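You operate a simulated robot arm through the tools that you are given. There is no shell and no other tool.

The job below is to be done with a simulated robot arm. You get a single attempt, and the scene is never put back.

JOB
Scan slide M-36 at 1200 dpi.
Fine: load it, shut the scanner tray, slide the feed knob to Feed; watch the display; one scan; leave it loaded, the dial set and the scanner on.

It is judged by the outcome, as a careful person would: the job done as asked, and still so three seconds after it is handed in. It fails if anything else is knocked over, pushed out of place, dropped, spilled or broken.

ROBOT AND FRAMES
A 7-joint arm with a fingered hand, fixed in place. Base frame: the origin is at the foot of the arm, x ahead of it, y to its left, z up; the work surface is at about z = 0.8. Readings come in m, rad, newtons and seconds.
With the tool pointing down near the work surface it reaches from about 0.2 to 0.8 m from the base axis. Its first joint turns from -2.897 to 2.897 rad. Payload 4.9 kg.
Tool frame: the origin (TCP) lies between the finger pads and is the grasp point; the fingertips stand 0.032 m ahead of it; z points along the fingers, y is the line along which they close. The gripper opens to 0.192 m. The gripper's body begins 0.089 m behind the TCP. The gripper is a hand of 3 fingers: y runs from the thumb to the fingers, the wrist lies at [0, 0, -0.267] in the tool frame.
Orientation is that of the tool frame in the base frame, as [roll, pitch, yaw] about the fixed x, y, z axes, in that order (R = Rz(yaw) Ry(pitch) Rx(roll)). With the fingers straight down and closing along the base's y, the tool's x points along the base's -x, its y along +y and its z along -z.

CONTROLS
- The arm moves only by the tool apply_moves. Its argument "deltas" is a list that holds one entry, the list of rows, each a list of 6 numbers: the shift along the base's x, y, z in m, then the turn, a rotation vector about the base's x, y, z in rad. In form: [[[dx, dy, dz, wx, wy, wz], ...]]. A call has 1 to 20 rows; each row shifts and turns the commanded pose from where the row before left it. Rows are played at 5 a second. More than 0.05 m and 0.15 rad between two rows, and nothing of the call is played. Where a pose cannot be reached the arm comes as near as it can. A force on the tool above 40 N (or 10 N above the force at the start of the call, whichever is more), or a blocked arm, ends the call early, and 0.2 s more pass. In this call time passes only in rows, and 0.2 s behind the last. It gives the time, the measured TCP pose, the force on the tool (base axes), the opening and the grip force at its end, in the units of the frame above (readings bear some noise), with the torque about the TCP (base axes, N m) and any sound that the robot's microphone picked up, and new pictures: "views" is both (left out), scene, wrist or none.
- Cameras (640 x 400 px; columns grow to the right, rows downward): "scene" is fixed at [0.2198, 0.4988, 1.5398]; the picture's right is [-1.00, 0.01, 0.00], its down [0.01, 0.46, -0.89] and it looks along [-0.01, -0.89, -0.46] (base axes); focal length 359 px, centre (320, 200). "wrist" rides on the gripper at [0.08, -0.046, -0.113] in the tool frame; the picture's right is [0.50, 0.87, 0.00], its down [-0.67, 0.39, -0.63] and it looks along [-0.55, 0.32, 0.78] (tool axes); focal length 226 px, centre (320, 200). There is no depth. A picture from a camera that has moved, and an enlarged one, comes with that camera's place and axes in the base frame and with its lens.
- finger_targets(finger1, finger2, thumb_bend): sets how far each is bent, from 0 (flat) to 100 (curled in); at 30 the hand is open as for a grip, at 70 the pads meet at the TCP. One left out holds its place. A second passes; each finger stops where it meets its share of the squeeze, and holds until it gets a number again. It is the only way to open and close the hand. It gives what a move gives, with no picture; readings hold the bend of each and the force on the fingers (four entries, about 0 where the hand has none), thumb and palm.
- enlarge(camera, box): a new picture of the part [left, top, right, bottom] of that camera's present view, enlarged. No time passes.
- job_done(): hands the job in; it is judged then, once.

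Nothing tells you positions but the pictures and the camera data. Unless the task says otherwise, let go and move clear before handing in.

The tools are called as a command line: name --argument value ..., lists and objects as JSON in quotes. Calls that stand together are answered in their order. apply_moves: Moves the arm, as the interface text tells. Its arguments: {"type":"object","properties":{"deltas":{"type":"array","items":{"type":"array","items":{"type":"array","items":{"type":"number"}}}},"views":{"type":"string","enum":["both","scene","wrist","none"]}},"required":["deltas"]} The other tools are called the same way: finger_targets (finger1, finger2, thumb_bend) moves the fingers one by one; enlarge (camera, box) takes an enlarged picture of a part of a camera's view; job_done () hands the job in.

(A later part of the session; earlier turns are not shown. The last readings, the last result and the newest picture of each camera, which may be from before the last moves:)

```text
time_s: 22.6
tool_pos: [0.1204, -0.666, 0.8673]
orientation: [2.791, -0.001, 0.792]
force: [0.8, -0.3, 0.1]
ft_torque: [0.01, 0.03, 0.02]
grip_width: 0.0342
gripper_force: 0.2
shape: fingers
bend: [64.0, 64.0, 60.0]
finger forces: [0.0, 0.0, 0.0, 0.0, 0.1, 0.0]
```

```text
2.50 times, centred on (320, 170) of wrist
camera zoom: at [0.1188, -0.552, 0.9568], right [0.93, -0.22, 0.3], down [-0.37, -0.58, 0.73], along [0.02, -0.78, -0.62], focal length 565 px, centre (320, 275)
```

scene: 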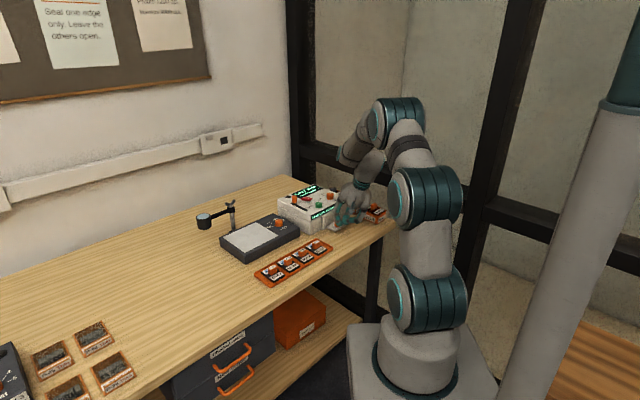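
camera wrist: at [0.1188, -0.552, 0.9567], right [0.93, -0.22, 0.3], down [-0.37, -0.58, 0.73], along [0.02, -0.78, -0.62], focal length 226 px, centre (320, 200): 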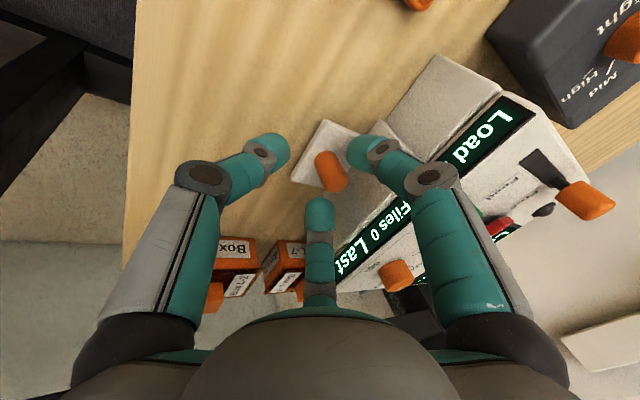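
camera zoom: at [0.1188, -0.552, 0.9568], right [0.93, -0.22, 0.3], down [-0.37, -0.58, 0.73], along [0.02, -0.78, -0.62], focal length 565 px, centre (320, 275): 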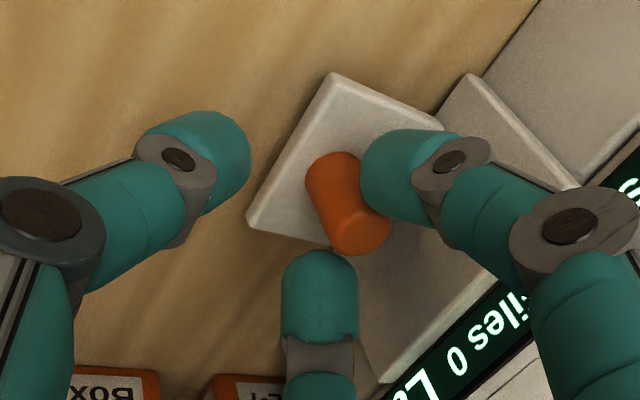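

No contact yet. I'll move 9 mm toward the scanner to center the knob, watching force.

apply_moves --deltas '[[[0.0021, -0.0021, 0, 0, 0, 0], [0.0021, -0.0021, 0, 0, 0, 0], [0.0021, -0.0021, 0, 0, 0, 0], [0, 0, -0.001, 0, 0, 0]]]' --views "wrist"

finger_targets --finger1 67 --finger2 67 --thumb_bend 67

enlarge --camera "wrist" --box '[200, 90, 440, 250]'

enlarge --camera "scene" --box '[310, 190, 370, 240]'

```text
time_s: 23.6
tool_pos: [0.1277, -0.6723, 0.8653]
orientation: [2.792, 0.0, 0.79]
force: [-0.6, 0.5, 0.5]
ft_torque: [0.01, 0.01, 0.0]
grip_width: 0.0345
gripper_force: 0.1
shape: fingers
bend: [64.0, 64.0, 60.0]
finger forces: [0.1, 0.1, 0.0, 0.0, 0.0, 0.0]
camera wrist: at [0.1256, -0.5582, 0.9561], right [0.93, -0.22, 0.3], down [-0.37, -0.58, 0.73], along [0.02, -0.78, -0.62], focal length 226 px, centre (320, 200)
```

wrist: 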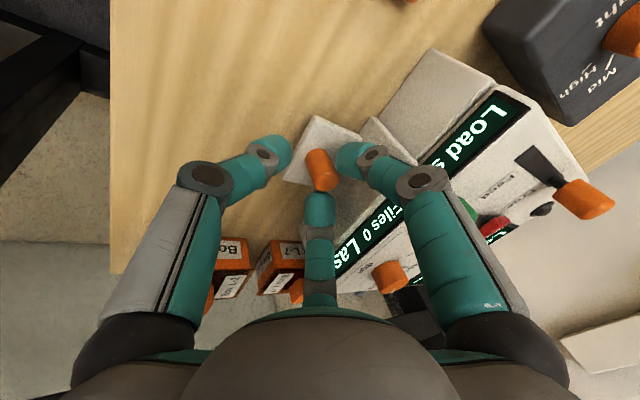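

```text
time_s: 24.6
tool_pos: [0.1268, -0.6709, 0.8652]
orientation: [2.791, 0.0, 0.791]
force: [0.4, -1.6, -0.4]
ft_torque: [0.01, 0.0, 0.01]
grip_width: 0.0165
gripper_force: 1.9
shape: fingers
bend: [65.0, 65.0, 67.0]
finger forces: [1.7, 2.0, 0.0, 0.1, 0.0, 0.0]
```

```text
2.50 times, centred on (320, 170) of wrist
camera zoom: at [0.1255, -0.5581, 0.956], right [0.93, -0.22, 0.3], down [-0.37, -0.58, 0.73], along [0.02, -0.78, -0.62], focal length 565 px, centre (320, 275)
```

zoom: 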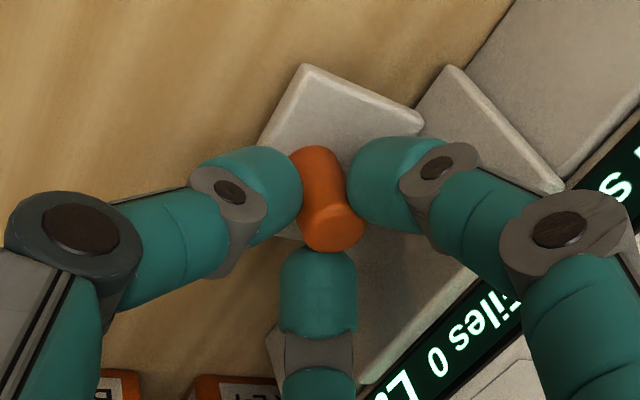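

```text
8.00 times, centred on (340, 215) of scene
camera zoom: at [0.2198, 0.4988, 1.5398], right [-1.0, 0.01, 0.0], down [0.01, 0.46, -0.89], along [-0.01, -0.89, -0.46], focal length 2870 px, centre (160, 80)
```

zoom: 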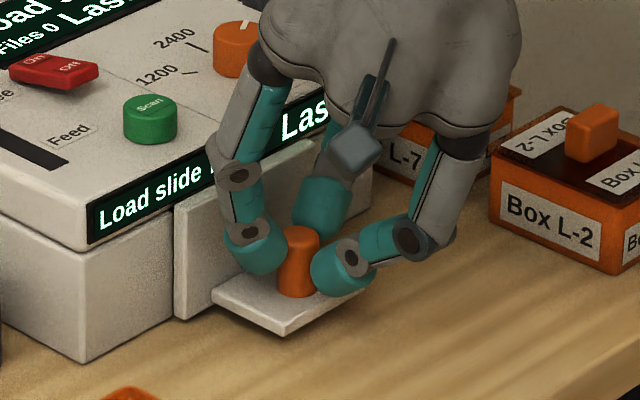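

The knob is well surrounded now. I'll squeeze firmly and check forces.

finger_targets --finger1 78 --finger2 78 --thumb_bend 82

enlarge --camera "wrist" --box '[200, 90, 440, 250]'

```text
time_s: 25.6
tool_pos: [0.1273, -0.671, 0.8644]
orientation: [2.794, -0.002, 0.79]
force: [-5.5, 6.1, -6.1]
ft_torque: [0.15, 0.13, -0.03]
grip_width: 0.01
gripper_force: 18.5
shape: fingers
bend: [66.0, 65.0, 73.0]
finger forces: [9.1, 9.4, 0.0, 0.0, 18.4, 0.0]
```

```text
2.50 times, centred on (320, 170) of wrist
camera zoom: at [0.1252, -0.5574, 0.955], right [0.93, -0.22, 0.3], down [-0.37, -0.58, 0.72], along [0.02, -0.78, -0.62], focal length 565 px, centre (320, 275)
```

zoom: 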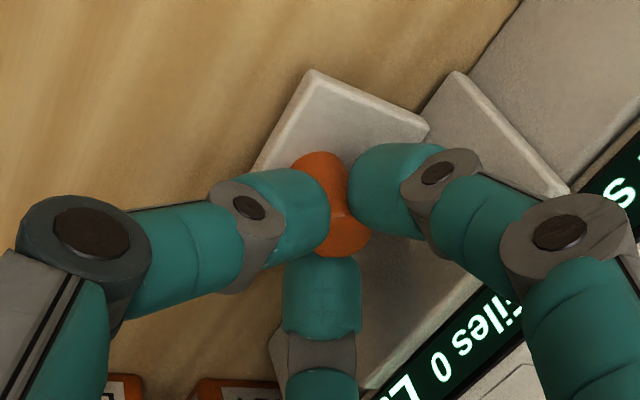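

Firm grip now (9, 9 and 18 N). I'll pull toward the front in small steps.

apply_moves --deltas '[[[-0.0036, 0.0035, 0, 0, 0, 0], [-0.0036, 0.0035, 0, 0, 0, 0], [-0.0036, 0.0035, 0, 0, 0, 0], [0, 0, 0, 0, 0, 0]]]' --views "wrist"

enlarge --camera "wrist" --box '[200, 90, 440, 250]'

enlarge --camera "scene" --box '[310, 190, 370, 240]'

```text
time_s: 26.6
tool_pos: [0.1168, -0.6628, 0.8674]
orientation: [2.788, 0.001, 0.79]
force: [3.5, 1.6, 9.8]
ft_torque: [-0.03, -0.17, 0.07]
grip_width: 0.0137
gripper_force: 11.1
shape: fingers
bend: [66.0, 67.0, 82.0]
finger forces: [12.1, 9.7, 0.1, 0.1, 0.1, 0.0]
camera wrist: at [0.1146, -0.549, 0.9567], right [0.93, -0.22, 0.3], down [-0.37, -0.58, 0.73], along [0.02, -0.79, -0.62], focal length 226 px, centre (320, 200)
```

wrist: 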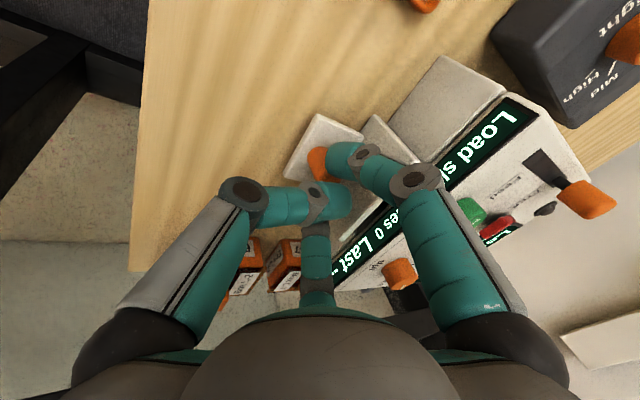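

```text
2.50 times, centred on (320, 170) of wrist
camera zoom: at [0.1146, -0.549, 0.9567], right [0.93, -0.22, 0.3], down [-0.37, -0.58, 0.73], along [0.02, -0.79, -0.62], focal length 565 px, centre (320, 275)
```

zoom: 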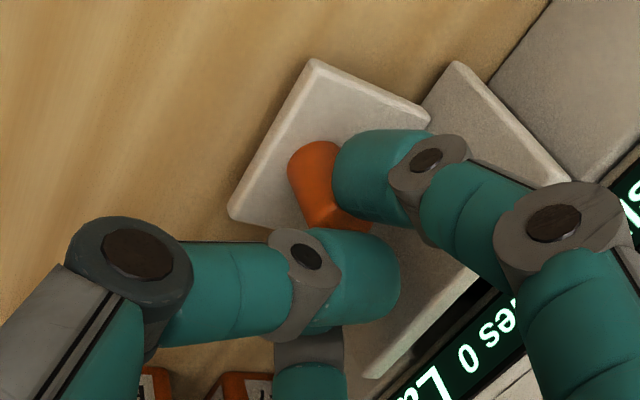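

```text
8.00 times, centred on (340, 215) of scene
camera zoom: at [0.2198, 0.4988, 1.5398], right [-1.0, 0.01, 0.0], down [0.01, 0.46, -0.89], along [-0.01, -0.89, -0.46], focal length 2870 px, centre (160, 80)
```

zoom: 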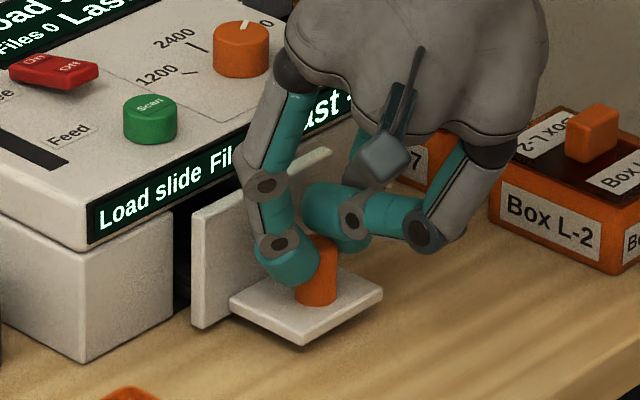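

The tray has started to come out (a dark gap behind its front). The thumb slipped past but both fingers still hold the knob from behind. I'll stiffen the fingers and keep pulling slowly.

finger_targets --finger1 86 --finger2 86

apply_moves --deltas '[[[-0.0028, 0.0028, 0, 0, 0, 0], [-0.0028, 0.0028, 0, 0, 0, 0], [-0.0028, 0.0028, 0, 0, 0, 0]]]' --views "wrist"

enlarge --camera "scene" --box '[310, 190, 370, 240]'

enlarge --camera "wrist" --box '[200, 90, 440, 250]'

```text
time_s: 27.6
tool_pos: [0.1158, -0.6631, 0.866]
orientation: [2.791, 0.002, 0.791]
force: [-0.2, -1.1, 11.3]
ft_torque: [-0.14, -0.1, -0.01]
grip_width: 0.0129
gripper_force: 14.6
shape: fingers
bend: [66.0, 72.0, 82.0]
finger forces: [13.2, 15.3, 0.1, 0.1, 0.1, 0.1]
```

```text
time_s: 28.4
tool_pos: [0.1089, -0.6533, 0.8655]
orientation: [2.789, 0.0, 0.79]
force: [-2.8, -3.3, 6.8]
ft_torque: [-0.2, 0.0, 0.0]
grip_width: 0.0127
gripper_force: 12.7
shape: fingers
bend: [66.0, 72.0, 82.0]
finger forces: [10.5, 15.2, 0.0, 0.1, 0.0, 0.0]
camera wrist: at [0.1059, -0.5395, 0.9562], right [0.93, -0.22, 0.3], down [-0.37, -0.58, 0.73], along [0.02, -0.78, -0.62], focal length 226 px, centre (320, 200)
```

wrist: 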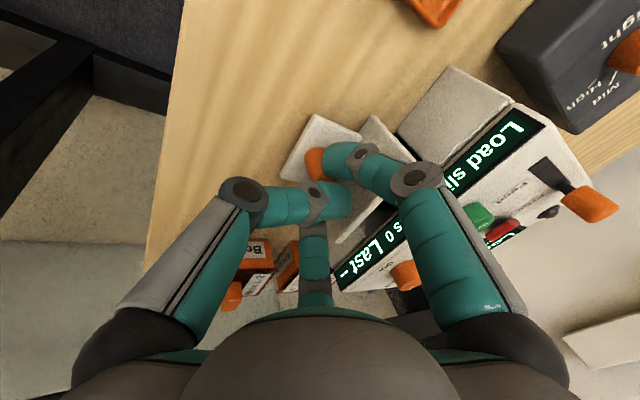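

```text
8.00 times, centred on (340, 215) of scene
camera zoom: at [0.2198, 0.4988, 1.5398], right [-1.0, 0.01, 0.0], down [0.01, 0.46, -0.89], along [-0.01, -0.89, -0.46], focal length 2870 px, centre (160, 80)
```

zoom: 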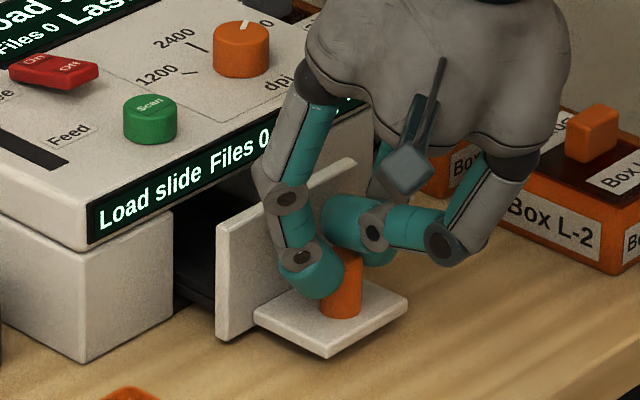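

```text
2.50 times, centred on (320, 170) of wrist
camera zoom: at [0.1059, -0.5395, 0.9562], right [0.93, -0.22, 0.3], down [-0.37, -0.58, 0.73], along [0.02, -0.78, -0.62], focal length 565 px, centre (320, 275)
```

zoom: 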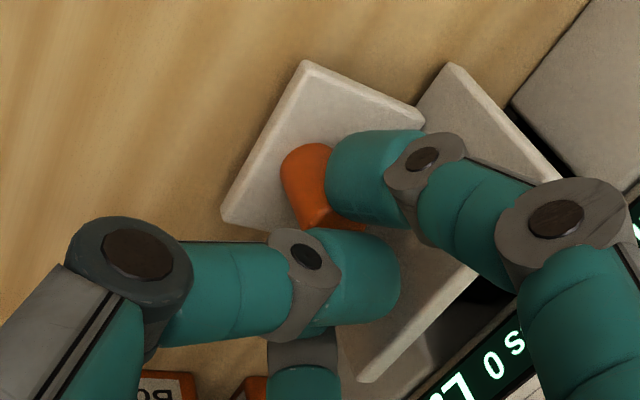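

The tray follows the hand, out about 25 mm now. I'll keep pulling.

apply_moves --deltas '[[[-0.0036, 0.0036, 0, 0, 0, 0], [-0.0036, 0.0036, 0, 0, 0, 0], [-0.0036, 0.0036, 0, 0, 0, 0], [-0.0036, 0.0036, 0, 0, 0, 0]]]' --views "wrist"

enlarge --camera "scene" --box '[310, 190, 370, 240]'

```text
time_s: 29.4
tool_pos: [0.094, -0.6391, 0.8651]
orientation: [2.791, 0.0, 0.791]
force: [-2.5, -2.5, 9.4]
ft_torque: [-0.19, -0.02, -0.02]
grip_width: 0.0123
gripper_force: 13.8
shape: fingers
bend: [66.0, 72.0, 82.0]
finger forces: [11.3, 15.8, 0.1, 0.0, 0.0, 0.0]
camera wrist: at [0.092, -0.5251, 0.956], right [0.93, -0.22, 0.3], down [-0.37, -0.58, 0.73], along [0.02, -0.78, -0.62], focal length 226 px, centre (320, 200)
```

wrist: 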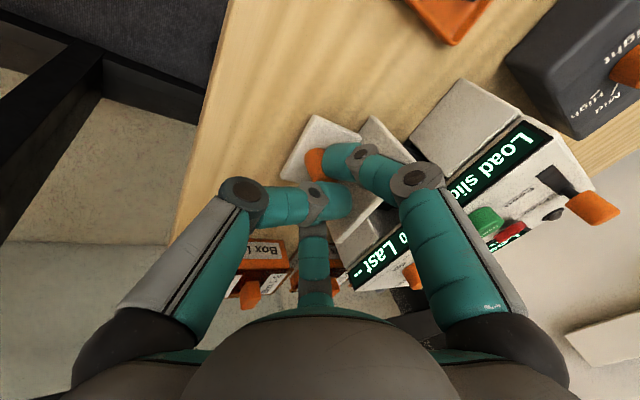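

```text
8.00 times, centred on (340, 215) of scene
camera zoom: at [0.2198, 0.4988, 1.5398], right [-1.0, 0.01, 0.0], down [0.01, 0.46, -0.89], along [-0.01, -0.89, -0.46], focal length 2870 px, centre (160, 80)
```

zoom: 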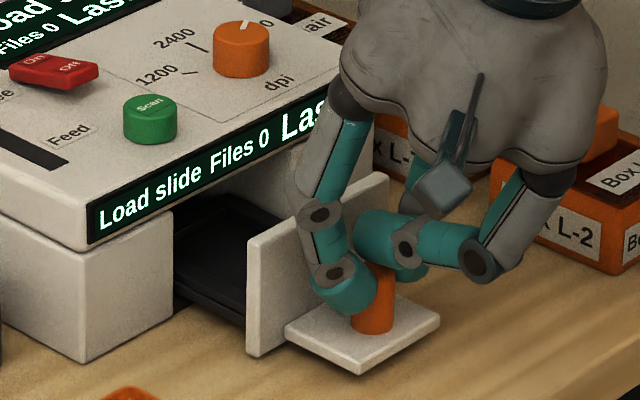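

Still following, now about 45 mm out with a dark pocket showing behind the front. I continue pulling.

apply_moves --deltas '[[[-0.0036, 0.0036, 0, 0, 0, 0], [-0.0036, 0.0036, 0, 0, 0, 0], [-0.0036, 0.0036, 0, 0, 0, 0], [-0.0036, 0.0036, 0, 0, 0, 0], [-0.0036, 0.0036, 0, 0, 0, 0]]]' --views "wrist"

enlarge --camera "scene" --box '[310, 190, 370, 240]'

```text
time_s: 30.6
tool_pos: [0.0757, -0.6213, 0.8646]
orientation: [2.791, 0.0, 0.79]
force: [-2.4, -2.5, 8.0]
ft_torque: [-0.18, -0.01, -0.05]
grip_width: 0.0124
gripper_force: 13.7
shape: fingers
bend: [66.0, 72.0, 82.0]
finger forces: [11.2, 15.4, 0.1, 0.0, 0.0, 0.1]
camera wrist: at [0.0742, -0.5072, 0.9559], right [0.93, -0.22, 0.3], down [-0.37, -0.58, 0.73], along [0.02, -0.79, -0.62], focal length 226 px, centre (320, 200)
```

wrist: 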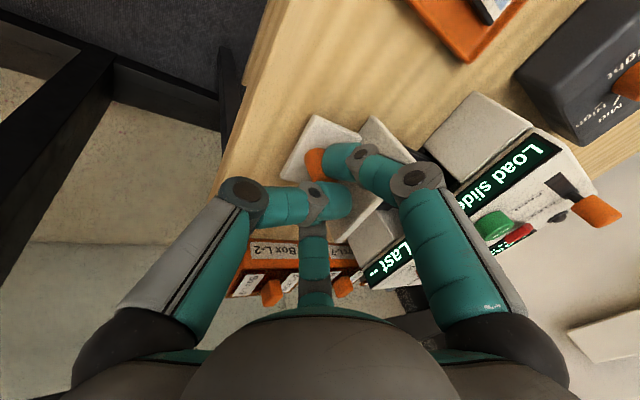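

```text
8.00 times, centred on (340, 215) of scene
camera zoom: at [0.2198, 0.4988, 1.5398], right [-1.0, 0.01, 0.0], down [0.01, 0.46, -0.89], along [-0.01, -0.89, -0.46], focal length 2870 px, centre (160, 80)
```

zoom: 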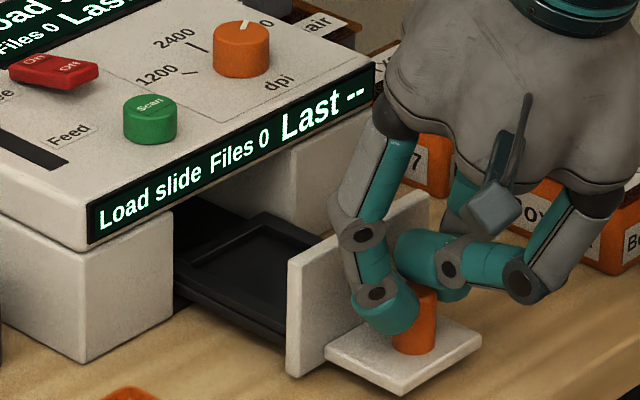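

About 70 mm out; the slide recess is appearing. I'll continue, watching for the end stop.

apply_moves --deltas '[[[-0.0036, 0.0036, 0, 0, 0, 0], [-0.0036, 0.0036, 0, 0, 0, 0], [-0.0036, 0.0036, 0, 0, 0, 0], [-0.0036, 0.0036, 0, 0, 0, 0]]]' --views "wrist"

enlarge --camera "scene" --box '[310, 190, 370, 240]'

```text
time_s: 31.6
tool_pos: [0.0616, -0.6068, 0.8662]
orientation: [2.792, 0.002, 0.792]
force: [0.9, -3.7, 6.2]
ft_torque: [-0.19, -0.06, -0.05]
grip_width: 0.0119
gripper_force: 11.6
shape: fingers
bend: [66.0, 72.0, 82.0]
finger forces: [10.6, 13.3, 0.0, 0.0, 0.1, 0.1]
camera wrist: at [0.0598, -0.4929, 0.9562], right [0.93, -0.22, 0.3], down [-0.37, -0.58, 0.73], along [0.02, -0.78, -0.62], focal length 226 px, centre (320, 200)
```

wrist: 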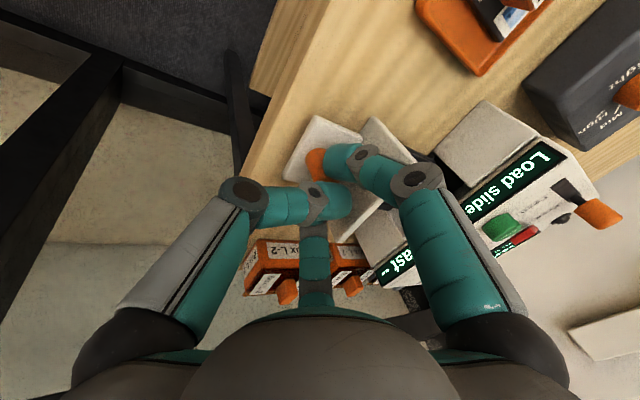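

```text
8.00 times, centred on (340, 215) of scene
camera zoom: at [0.2198, 0.4988, 1.5398], right [-1.0, 0.01, 0.0], down [0.01, 0.46, -0.89], along [-0.01, -0.89, -0.46], focal length 2870 px, centre (160, 80)
```

zoom: 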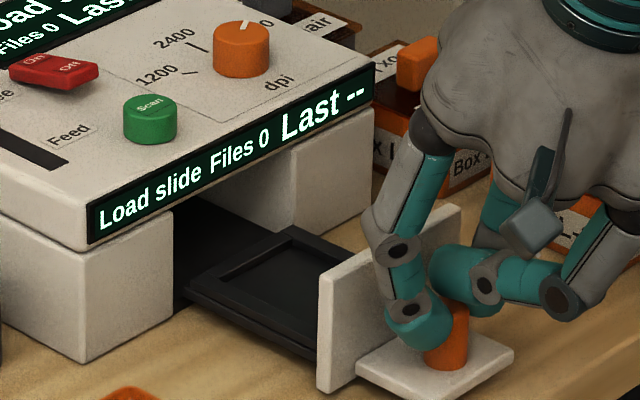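

About 90 mm out and the recess shows fully. I'll try a bit more to reach the stop.

apply_moves --deltas '[[[-0.0028, 0.0028, 0, 0, 0, 0], [-0.0028, 0.0028, 0, 0, 0, 0], [-0.0028, 0.0028, 0, 0, 0, 0]]]' --views "wrist"

enlarge --camera "scene" --box '[310, 190, 370, 240]'

```text
time_s: 32.4
tool_pos: [0.0526, -0.5983, 0.865]
orientation: [2.794, -0.001, 0.791]
force: [-0.4, -0.2, -0.5]
ft_torque: [0.0, -0.03, 0.0]
grip_width: 0.0074
gripper_force: 0.0
shape: fingers
bend: [72.0, 74.0, 82.0]
finger forces: [0.0, 0.1, 0.1, 0.0, 0.0, 0.0]
camera wrist: at [0.0503, -0.4839, 0.9554], right [0.93, -0.22, 0.3], down [-0.37, -0.58, 0.72], along [0.02, -0.78, -0.62], focal length 226 px, centre (320, 200)
```

wrist: 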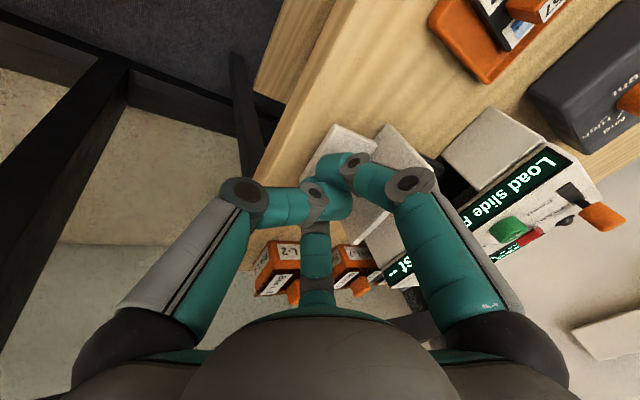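

```text
8.00 times, centred on (340, 215) of scene
camera zoom: at [0.2198, 0.4988, 1.5398], right [-1.0, 0.01, 0.0], down [0.01, 0.46, -0.89], along [-0.01, -0.89, -0.46], focal length 2870 px, centre (160, 80)
```

zoom: 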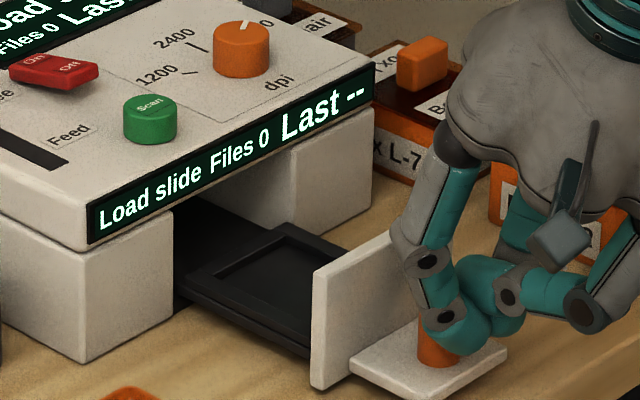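

The tray reached its stop and the fingers slid off harmlessly. I'll lift clear, un-tilt, open the hand, and view the open tray and slides from above.

apply_moves --deltas '[[[-0.007, 0.007, 0.02, 0, 0, 0], [-0.003, 0.003, 0.04, 0, 0, 0], [0, 0, 0.03, 0.082, 0.083, 0], [0, 0, 0.03, 0.082, 0.083, 0], [0, 0, 0.03, 0.082, 0.083, 0], [0.0365, 0.0218, 0.009, 0, 0, 0], [0.0365, 0.0218, 0.009, 0, 0, 0], [0.0365, 0.0218, 0.009, 0, 0, 0], [0.0365, 0.0218, 0.009, 0, 0, 0], [0, 0, 0, 0, 0, 0]]]' --views "none"

finger_targets --finger1 45 --finger2 45 --thumb_bend 45

enlarge --camera "wrist" --box '[0, 0, 640, 400]'

enlarge --camera "scene" --box '[240, 170, 400, 290]'

```text
time_s: 34.6
tool_pos: [0.1892, -0.5006, 1.0504]
orientation: [-3.141, 0.0, 0.793]
force: [1.1, 0.6, -0.5]
ft_torque: [-0.02, -0.02, -0.02]
grip_width: 0.0073
gripper_force: 0.0
shape: fingers
bend: [72.0, 74.0, 82.0]
finger forces: [0.0, 0.0, 0.0, 0.1, 0.0, 0.1]
```

```text
time_s: 35.6
tool_pos: [0.189, -0.501, 1.0497]
orientation: [3.139, 0.0, 0.79]
force: [1.1, 0.3, 0.4]
ft_torque: [0.01, -0.03, -0.03]
grip_width: 0.105
gripper_force: 0.1
shape: fingers
bend: [45.0, 45.0, 45.0]
finger forces: [0.0, 0.0, 0.1, 0.1, 0.0, 0.1]
```

```text
1.00 times, centred on (320, 200) of wrist (not enlarged: the box is as wide or as high as the picture)
camera zoom: at [0.2129, -0.4126, 1.1631], right [0.97, -0.25, 0.0], down [-0.2, -0.75, 0.63], along [-0.16, -0.61, -0.78], focal length 226 px, centre (320, 200)
```

zoom: 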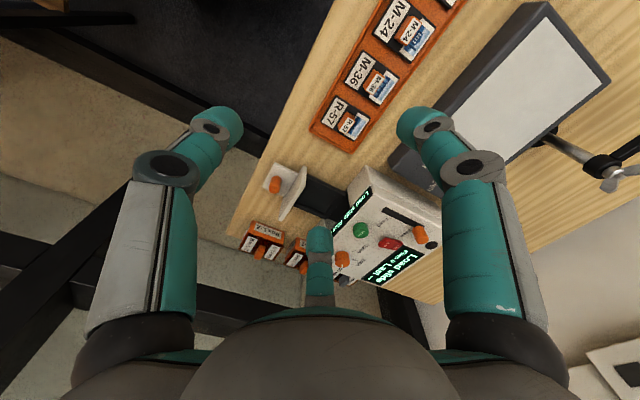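

```text
3.33 times, centred on (320, 230) of scene
camera zoom: at [0.2198, 0.4988, 1.5398], right [-1.0, 0.01, 0.0], down [0.01, 0.46, -0.89], along [-0.01, -0.89, -0.46], focal length 1196 px, centre (320, 100)
```

zoom: 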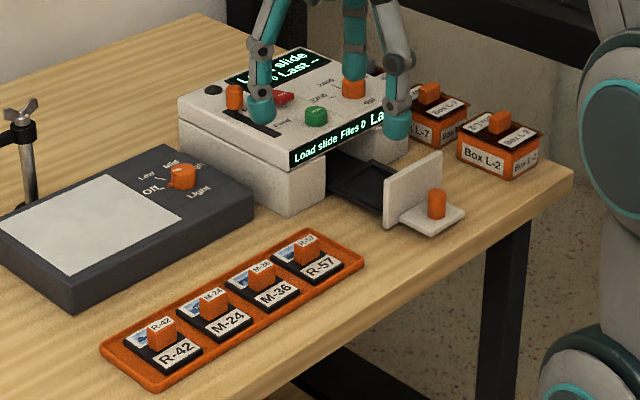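

The tray is fully open with the recess showing. I'll enlarge both views to measure the recess and the slide.

enlarge --camera "wrist" --box '[240, 140, 400, 240]'

enlarge --camera "scene" --box '[315, 203, 365, 238]'

enlarge --camera "wrist" --box '[300, 20, 440, 160]'

enlarge --camera "scene" --box '[280, 230, 340, 272]'

```text
4.00 times, centred on (320, 190) of wrist
camera zoom: at [0.2129, -0.4126, 1.1631], right [0.97, -0.25, 0.0], down [-0.2, -0.75, 0.63], along [-0.16, -0.61, -0.78], focal length 904 px, centre (320, 240)
```

zoom: 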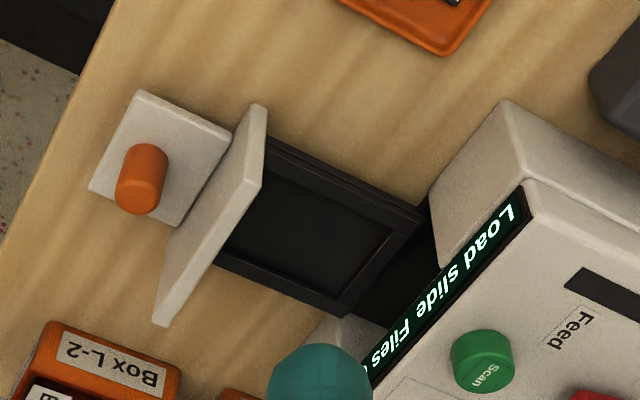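

```text
11.43 times, centred on (340, 220) of scene
camera zoom: at [0.2198, 0.4988, 1.5398], right [-1.0, 0.01, 0.0], down [0.01, 0.46, -0.89], along [-0.01, -0.89, -0.46], focal length 4100 px, centre (91, -34)
```

zoom: 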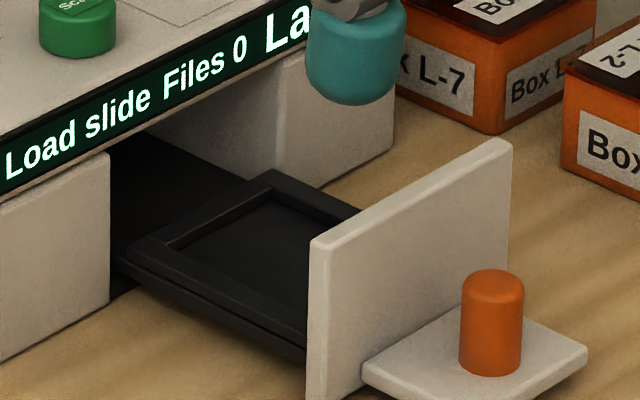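

```text
2.86 times, centred on (370, 90) of wrist
camera zoom: at [0.2129, -0.4126, 1.1631], right [0.97, -0.25, 0.0], down [-0.2, -0.75, 0.63], along [-0.16, -0.61, -0.78], focal length 646 px, centre (177, 514)
```

zoom: 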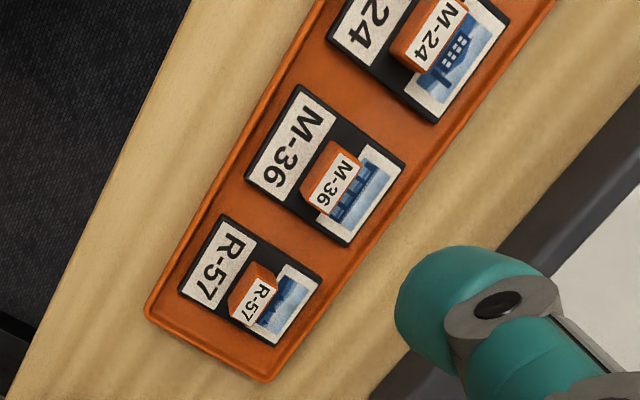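

```text
9.52 times, centred on (310, 251) of scene
camera zoom: at [0.2198, 0.4988, 1.5398], right [-1.0, 0.01, 0.0], down [0.01, 0.46, -0.89], along [-0.01, -0.89, -0.46], focal length 3416 px, centre (415, -286)
```

zoom: 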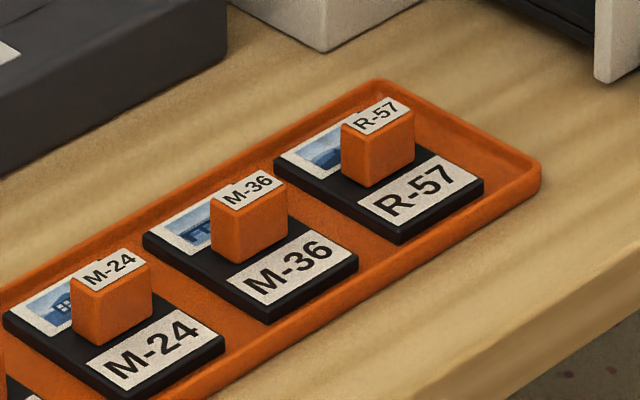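

The slide is about 43 × 64 mm with its handle at the center (0.2665, -0.4985); the tray recess is about 47 × 68 mm, centered near (0.139, -0.671). I'll turn +60° with a slight 12° tilt, so knuckles will clear both tray front and scanner, and hover over M-36.

apply_moves --deltas '[[[0.009, 0.0007, -0.0089, 0, 0, 0.131], [0.009, 0.0007, -0.0089, 0, 0, 0.131], [0.009, 0.0007, -0.0089, 0, 0, 0.131], [0.009, 0.0007, -0.0089, 0, 0, 0.131], [0.009, 0.0007, -0.0089, 0, 0, 0.131], [0.009, 0.0007, -0.0089, 0, 0, 0.131], [0.009, 0.0007, -0.0089, 0, 0, 0.131], [0.009, 0.0007, -0.0089, 0, 0, 0.13], [0, 0, 0, -0.074, -0.0745, 0], [0, 0, 0, -0.074, -0.0745, 0], [0, 0, 0, 0, 0, 0]]]' --views "none"

finger_targets --finger1 61 --finger2 61 --thumb_bend 61

enlarge --camera "wrist" --box '[0, 0, 640, 400]'

enlarge --camera "wrist" --box '[220, 100, 420, 240]'

enlarge --camera "scene" --box '[240, 150, 380, 290]'

```text
time_s: 38.0
tool_pos: [0.2612, -0.4956, 0.9785]
orientation: [3.035, 0.182, 1.83]
force: [-0.2, 0.2, -0.4]
ft_torque: [0.03, -0.01, -0.01]
grip_width: 0.1051
gripper_force: 0.1
shape: fingers
bend: [45.0, 45.0, 45.0]
finger forces: [0.0, 0.0, 0.1, 0.1, 0.0, 0.0]
```

```text
time_s: 39.0
tool_pos: [0.2611, -0.4952, 0.9789]
orientation: [3.037, 0.181, 1.83]
force: [0.0, 0.3, 0.4]
ft_torque: [0.02, 0.01, 0.0]
grip_width: 0.0384
gripper_force: 0.0
shape: fingers
bend: [61.0, 61.0, 61.0]
finger forces: [0.1, 0.1, 0.0, 0.1, 0.0, 0.1]
```

```text
1.00 times, centred on (320, 200) of wrist (not enlarged: the box is as wide or as high as the picture)
camera zoom: at [0.1811, -0.4162, 1.0706], right [0.7, 0.71, 0.0], down [0.45, -0.44, 0.78], along [0.55, -0.55, -0.63], focal length 226 px, centre (320, 200)
```

zoom: 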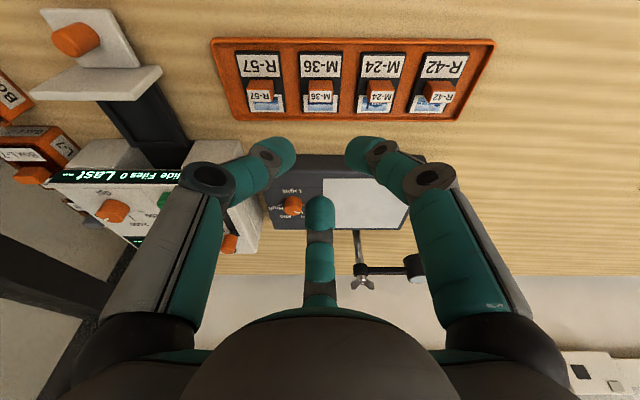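

```text
2.86 times, centred on (320, 170) of wrist
camera zoom: at [0.1811, -0.4162, 1.0706], right [0.7, 0.71, 0.0], down [0.45, -0.44, 0.78], along [0.55, -0.55, -0.63], focal length 646 px, centre (320, 286)
```

zoom: 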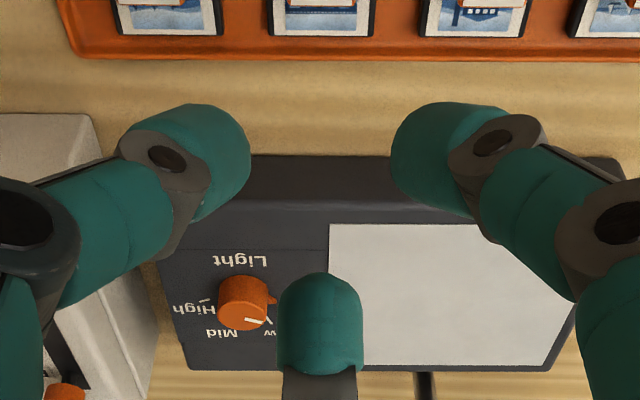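

```text
2.86 times, centred on (310, 220) of scene
camera zoom: at [0.2198, 0.4988, 1.5398], right [-1.0, 0.01, 0.0], down [0.01, 0.46, -0.89], along [-0.01, -0.89, -0.46], focal length 1025 px, centre (349, 143)
```

zoom: 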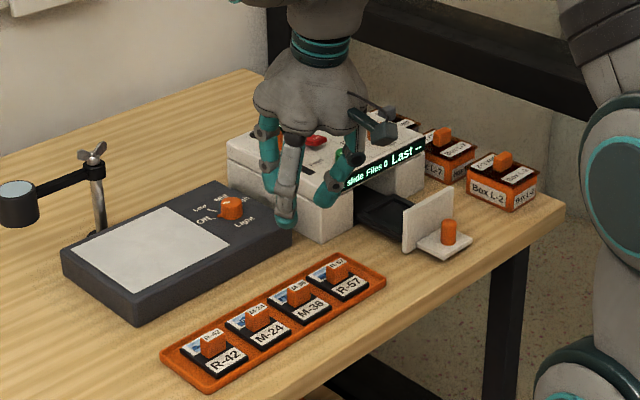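

M-36 is straight ahead in the column of the far finger. I'll enlarge to measure its handle precisely from this view.

enlarge --camera "wrist" --box '[260, 40, 380, 120]'

enlarge --camera "wrist" --box '[40, 0, 240, 130]'

```text
5.00 times, centred on (320, 80) of wrist
camera zoom: at [0.1811, -0.4162, 1.0706], right [0.7, 0.71, 0.0], down [0.45, -0.44, 0.78], along [0.55, -0.55, -0.63], focal length 1130 px, centre (320, 800)
```

zoom: 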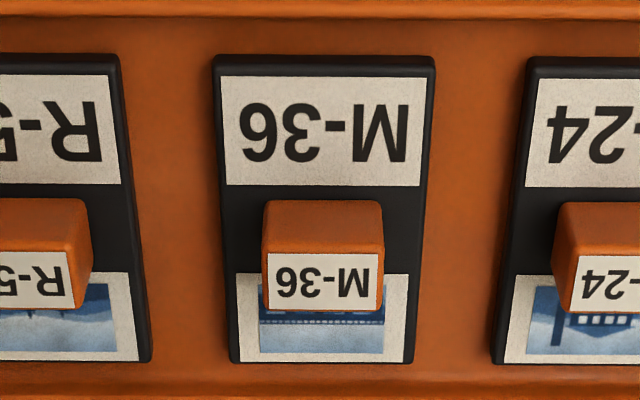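

```text
3.08 times, centred on (140, 65) of wrist
camera zoom: at [0.1811, -0.4162, 1.0706], right [0.7, 0.71, 0.0], down [0.45, -0.44, 0.78], along [0.55, -0.55, -0.63], focal length 696 px, centre (874, 615)
```

zoom: 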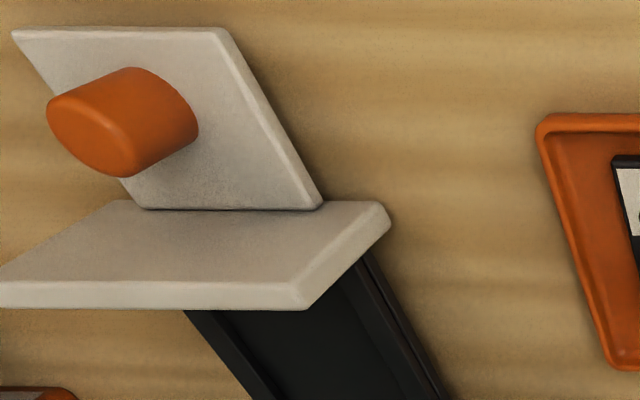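

The handle is nearly lined up with the TCP. I'll make a 2.5 mm correction and descend most of the way, then check.

apply_moves --deltas '[[[-0.001, 0.0024, -0.025, 0, 0, 0], [0, 0, -0.025, 0, 0, 0], [0, 0, -0.025, 0, 0, 0], [0, 0, 0, 0, 0, 0]]]'

enlarge --camera "wrist" --box '[220, 80, 420, 220]'

enlarge --camera "scene" --box '[265, 200, 345, 280]'

```text
time_s: 40.0
tool_pos: [0.2607, -0.4937, 0.9053]
orientation: [3.035, 0.182, 1.829]
force: [0.1, -0.2, 0.4]
ft_torque: [0.0, 0.0, 0.0]
grip_width: 0.0384
gripper_force: 0.1
shape: fingers
bend: [61.0, 61.0, 61.0]
finger forces: [0.0, 0.1, 0.0, 0.0, 0.0, 0.0]
camera wrist: at [0.1803, -0.4145, 0.9968], right [0.7, 0.71, 0.0], down [0.45, -0.44, 0.78], along [0.55, -0.55, -0.63], focal length 226 px, centre (320, 200)
```

scene: 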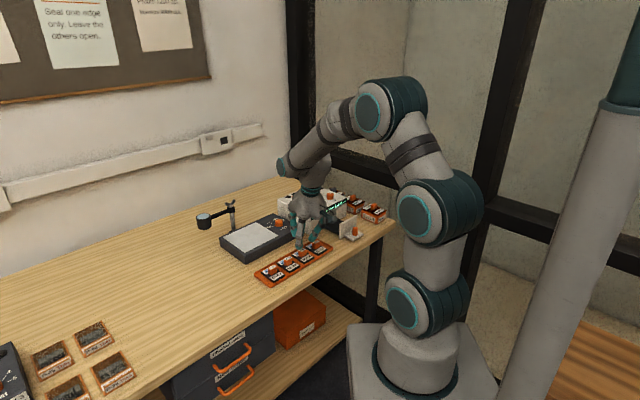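
wrist: 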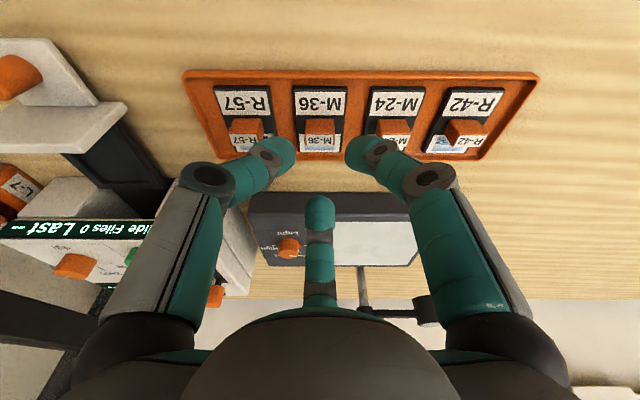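

```text
2.86 times, centred on (320, 150) of wrist
camera zoom: at [0.1803, -0.4145, 0.9968], right [0.7, 0.71, 0.0], down [0.45, -0.44, 0.78], along [0.55, -0.55, -0.63], focal length 646 px, centre (320, 343)
```

zoom: 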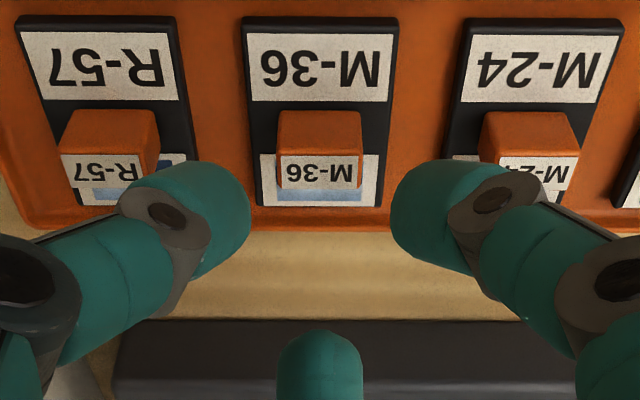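

```text
5.00 times, centred on (305, 240) of scene
camera zoom: at [0.2198, 0.4988, 1.5398], right [-1.0, 0.01, 0.0], down [0.01, 0.46, -0.89], along [-0.01, -0.89, -0.46], focal length 1794 px, centre (395, 0)
```

zoom: 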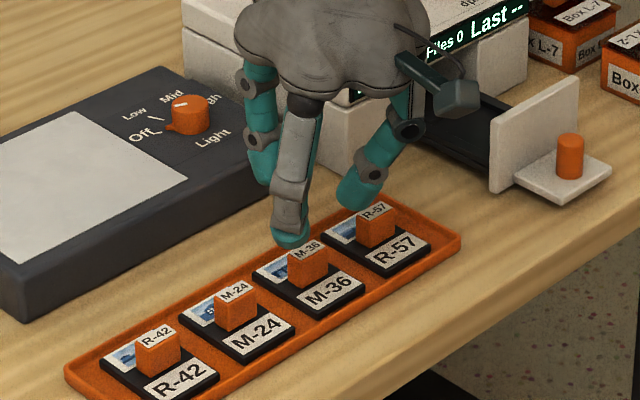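

Well aligned. Descending the last 45 mm around the handle.

apply_moves --deltas '[[[0, 0, -0.015, 0, 0, 0], [0, 0, -0.015, 0, 0, 0], [0, 0, -0.015, 0, 0, 0], [0, 0, 0, 0, 0, 0]]]'

enlarge --camera "wrist" --box '[220, 100, 420, 240]'

enlarge --camera "scene" --box '[275, 220, 335, 270]'

```text
time_s: 41.0
tool_pos: [0.2598, -0.4939, 0.8603]
orientation: [3.034, 0.18, 1.829]
force: [0.5, -0.4, 0.1]
ft_torque: [0.0, 0.01, 0.0]
grip_width: 0.0383
gripper_force: 0.0
shape: fingers
bend: [61.0, 61.0, 61.0]
finger forces: [0.0, 0.0, 0.0, 0.0, 0.0, 0.0]
camera wrist: at [0.1801, -0.4146, 0.952], right [0.7, 0.71, 0.0], down [0.45, -0.44, 0.78], along [0.55, -0.55, -0.63], focal length 226 px, centre (320, 200)
```

scene: 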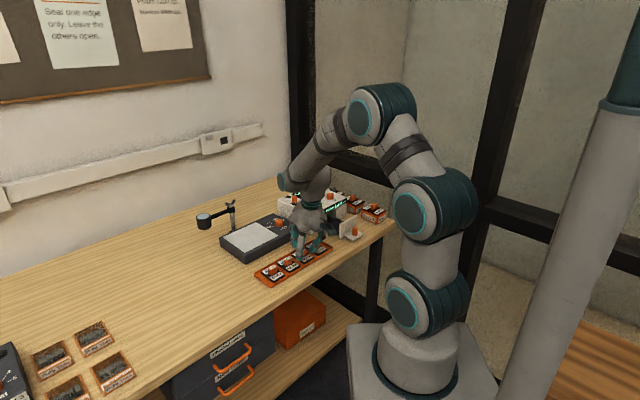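
wrist: 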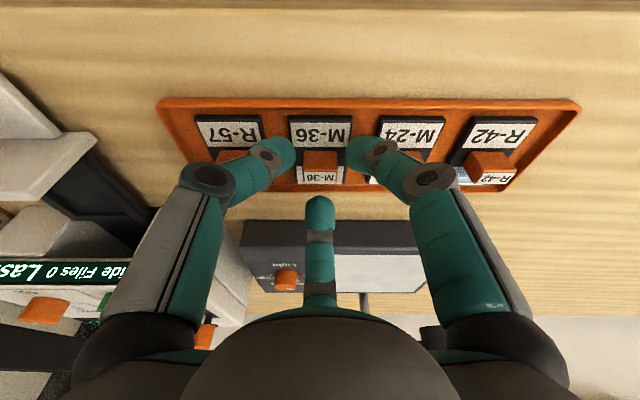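

```text
2.86 times, centred on (320, 170) of wrist
camera zoom: at [0.1801, -0.4146, 0.952], right [0.7, 0.71, 0.0], down [0.45, -0.44, 0.78], along [0.55, -0.55, -0.63], focal length 646 px, centre (320, 286)
```

zoom: 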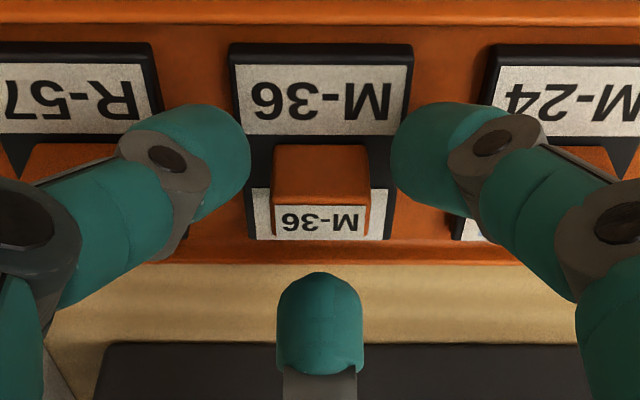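

```text
8.00 times, centred on (305, 245) of scene
camera zoom: at [0.2198, 0.4988, 1.5398], right [-1.0, 0.01, 0.0], down [0.01, 0.46, -0.89], along [-0.01, -0.89, -0.46], focal length 2870 px, centre (440, -160)
```

zoom: 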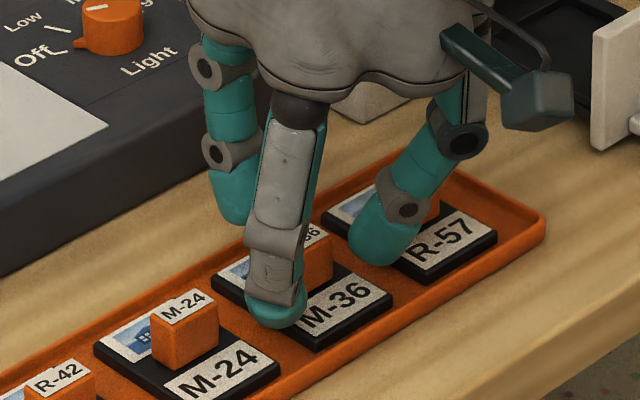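

The handle is inside the three fingers with no contact. I'll close gently and see which finger is which.

finger_targets --finger1 66 --finger2 63 --thumb_bend 63

enlarge --camera "wrist" --box '[220, 100, 420, 240]'

```text
time_s: 42.0
tool_pos: [0.2593, -0.4938, 0.861]
orientation: [3.036, 0.182, 1.831]
force: [-0.1, -0.6, -0.1]
ft_torque: [-0.01, 0.0, 0.0]
grip_width: 0.0244
gripper_force: 0.1
shape: fingers
bend: [66.0, 63.0, 63.0]
finger forces: [0.0, 0.0, 0.0, 0.0, 0.0, 0.0]
```

```text
2.86 times, centred on (320, 170) of wrist
camera zoom: at [0.18, -0.4145, 0.9521], right [0.7, 0.71, 0.0], down [0.45, -0.44, 0.78], along [0.55, -0.55, -0.63], focal length 646 px, centre (320, 286)
```

zoom: 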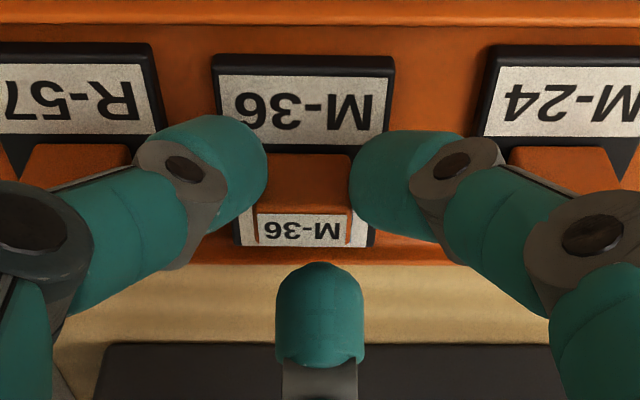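

Finger1 is the right one and finger2 the far one; the slide got nudged about 4 mm sideways inside its tray, which is harmless. I'll bring finger1 back, and close the far finger and thumb to re-center it.

finger_targets --finger1 63.5 --finger2 67 --thumb_bend 65

enlarge --camera "wrist" --box '[220, 100, 420, 240]'

```text
time_s: 43.0
tool_pos: [0.2595, -0.4939, 0.8597]
orientation: [3.034, 0.181, 1.828]
force: [-0.1, -0.7, 0.5]
ft_torque: [-0.01, 0.02, -0.02]
grip_width: 0.0257
gripper_force: 0.9
shape: fingers
bend: [63.0, 66.0, 65.0]
finger forces: [0.1, 0.9, 0.0, 0.0, 0.8, 0.0]
```

```text
2.86 times, centred on (320, 170) of wrist
camera zoom: at [0.18, -0.4145, 0.9521], right [0.7, 0.71, 0.0], down [0.45, -0.44, 0.78], along [0.55, -0.55, -0.63], focal length 646 px, centre (320, 286)
```

zoom: 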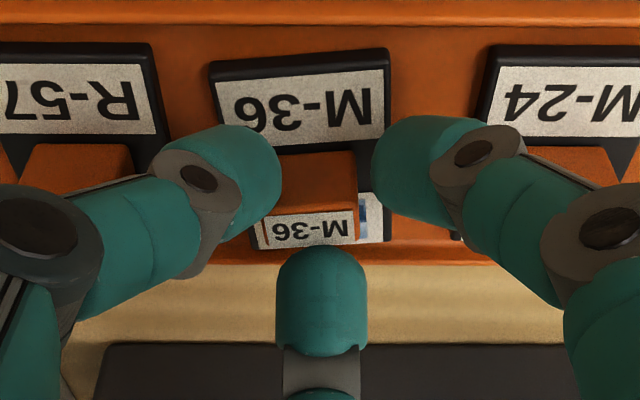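

The slide turned a few degrees. Closing finger1 on the other corner should straighten it.

finger_targets --finger1 67 --finger2 67.5 --thumb_bend 65

enlarge --camera "wrist" --box '[220, 100, 420, 240]'

```text
time_s: 44.0
tool_pos: [0.2604, -0.4937, 0.8607]
orientation: [3.037, 0.181, 1.828]
force: [0.5, 1.0, 0.2]
ft_torque: [0.03, 0.03, 0.02]
grip_width: 0.0199
gripper_force: 1.1
shape: fingers
bend: [66.0, 66.0, 65.0]
finger forces: [0.8, 0.9, 0.1, 0.0, 0.3, 0.0]
```

```text
2.86 times, centred on (320, 170) of wrist
camera zoom: at [0.18, -0.4145, 0.9521], right [0.7, 0.71, 0.0], down [0.45, -0.44, 0.78], along [0.55, -0.55, -0.63], focal length 646 px, centre (320, 286)
```

zoom: 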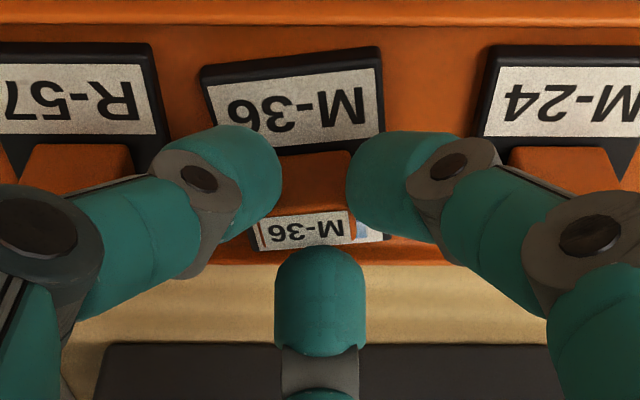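

The slide has turned a few degrees in its tray because contact was one-sided. I'll reopen, re-measure, and line the hand up to the slide before gripping evenly.

finger_targets --finger1 60 --finger2 60 --thumb_bend 60

enlarge --camera "wrist" --box '[260, 100, 380, 180]'

```text
time_s: 45.0
tool_pos: [0.2597, -0.4943, 0.8609]
orientation: [3.035, 0.181, 1.83]
force: [0.0, -0.2, 0.0]
ft_torque: [-0.02, 0.0, 0.02]
grip_width: 0.0413
gripper_force: 0.0
shape: fingers
bend: [60.0, 60.0, 60.0]
finger forces: [0.0, 0.1, 0.1, 0.1, 0.1, 0.0]
```

```text
5.00 times, centred on (320, 140) of wrist
camera zoom: at [0.18, -0.4145, 0.9521], right [0.7, 0.71, 0.0], down [0.45, -0.44, 0.78], along [0.55, -0.55, -0.63], focal length 1130 px, centre (320, 500)
```

zoom: 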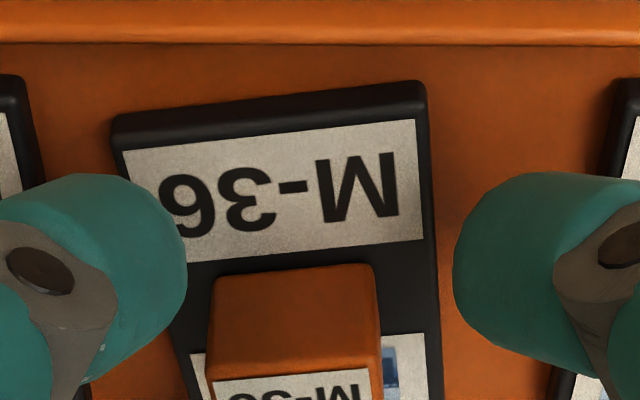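

enlarge --camera "wrist" --box '[260, 125, 380, 205]'

```text
5.00 times, centred on (320, 165) of wrist
camera zoom: at [0.18, -0.4145, 0.9521], right [0.7, 0.71, 0.0], down [0.45, -0.44, 0.78], along [0.55, -0.55, -0.63], focal length 1130 px, centre (320, 375)
```

zoom: 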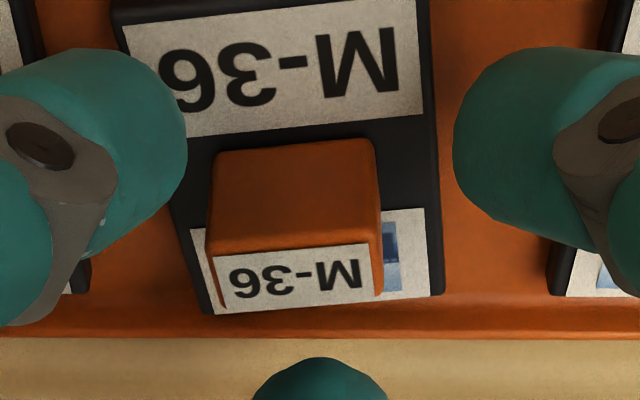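

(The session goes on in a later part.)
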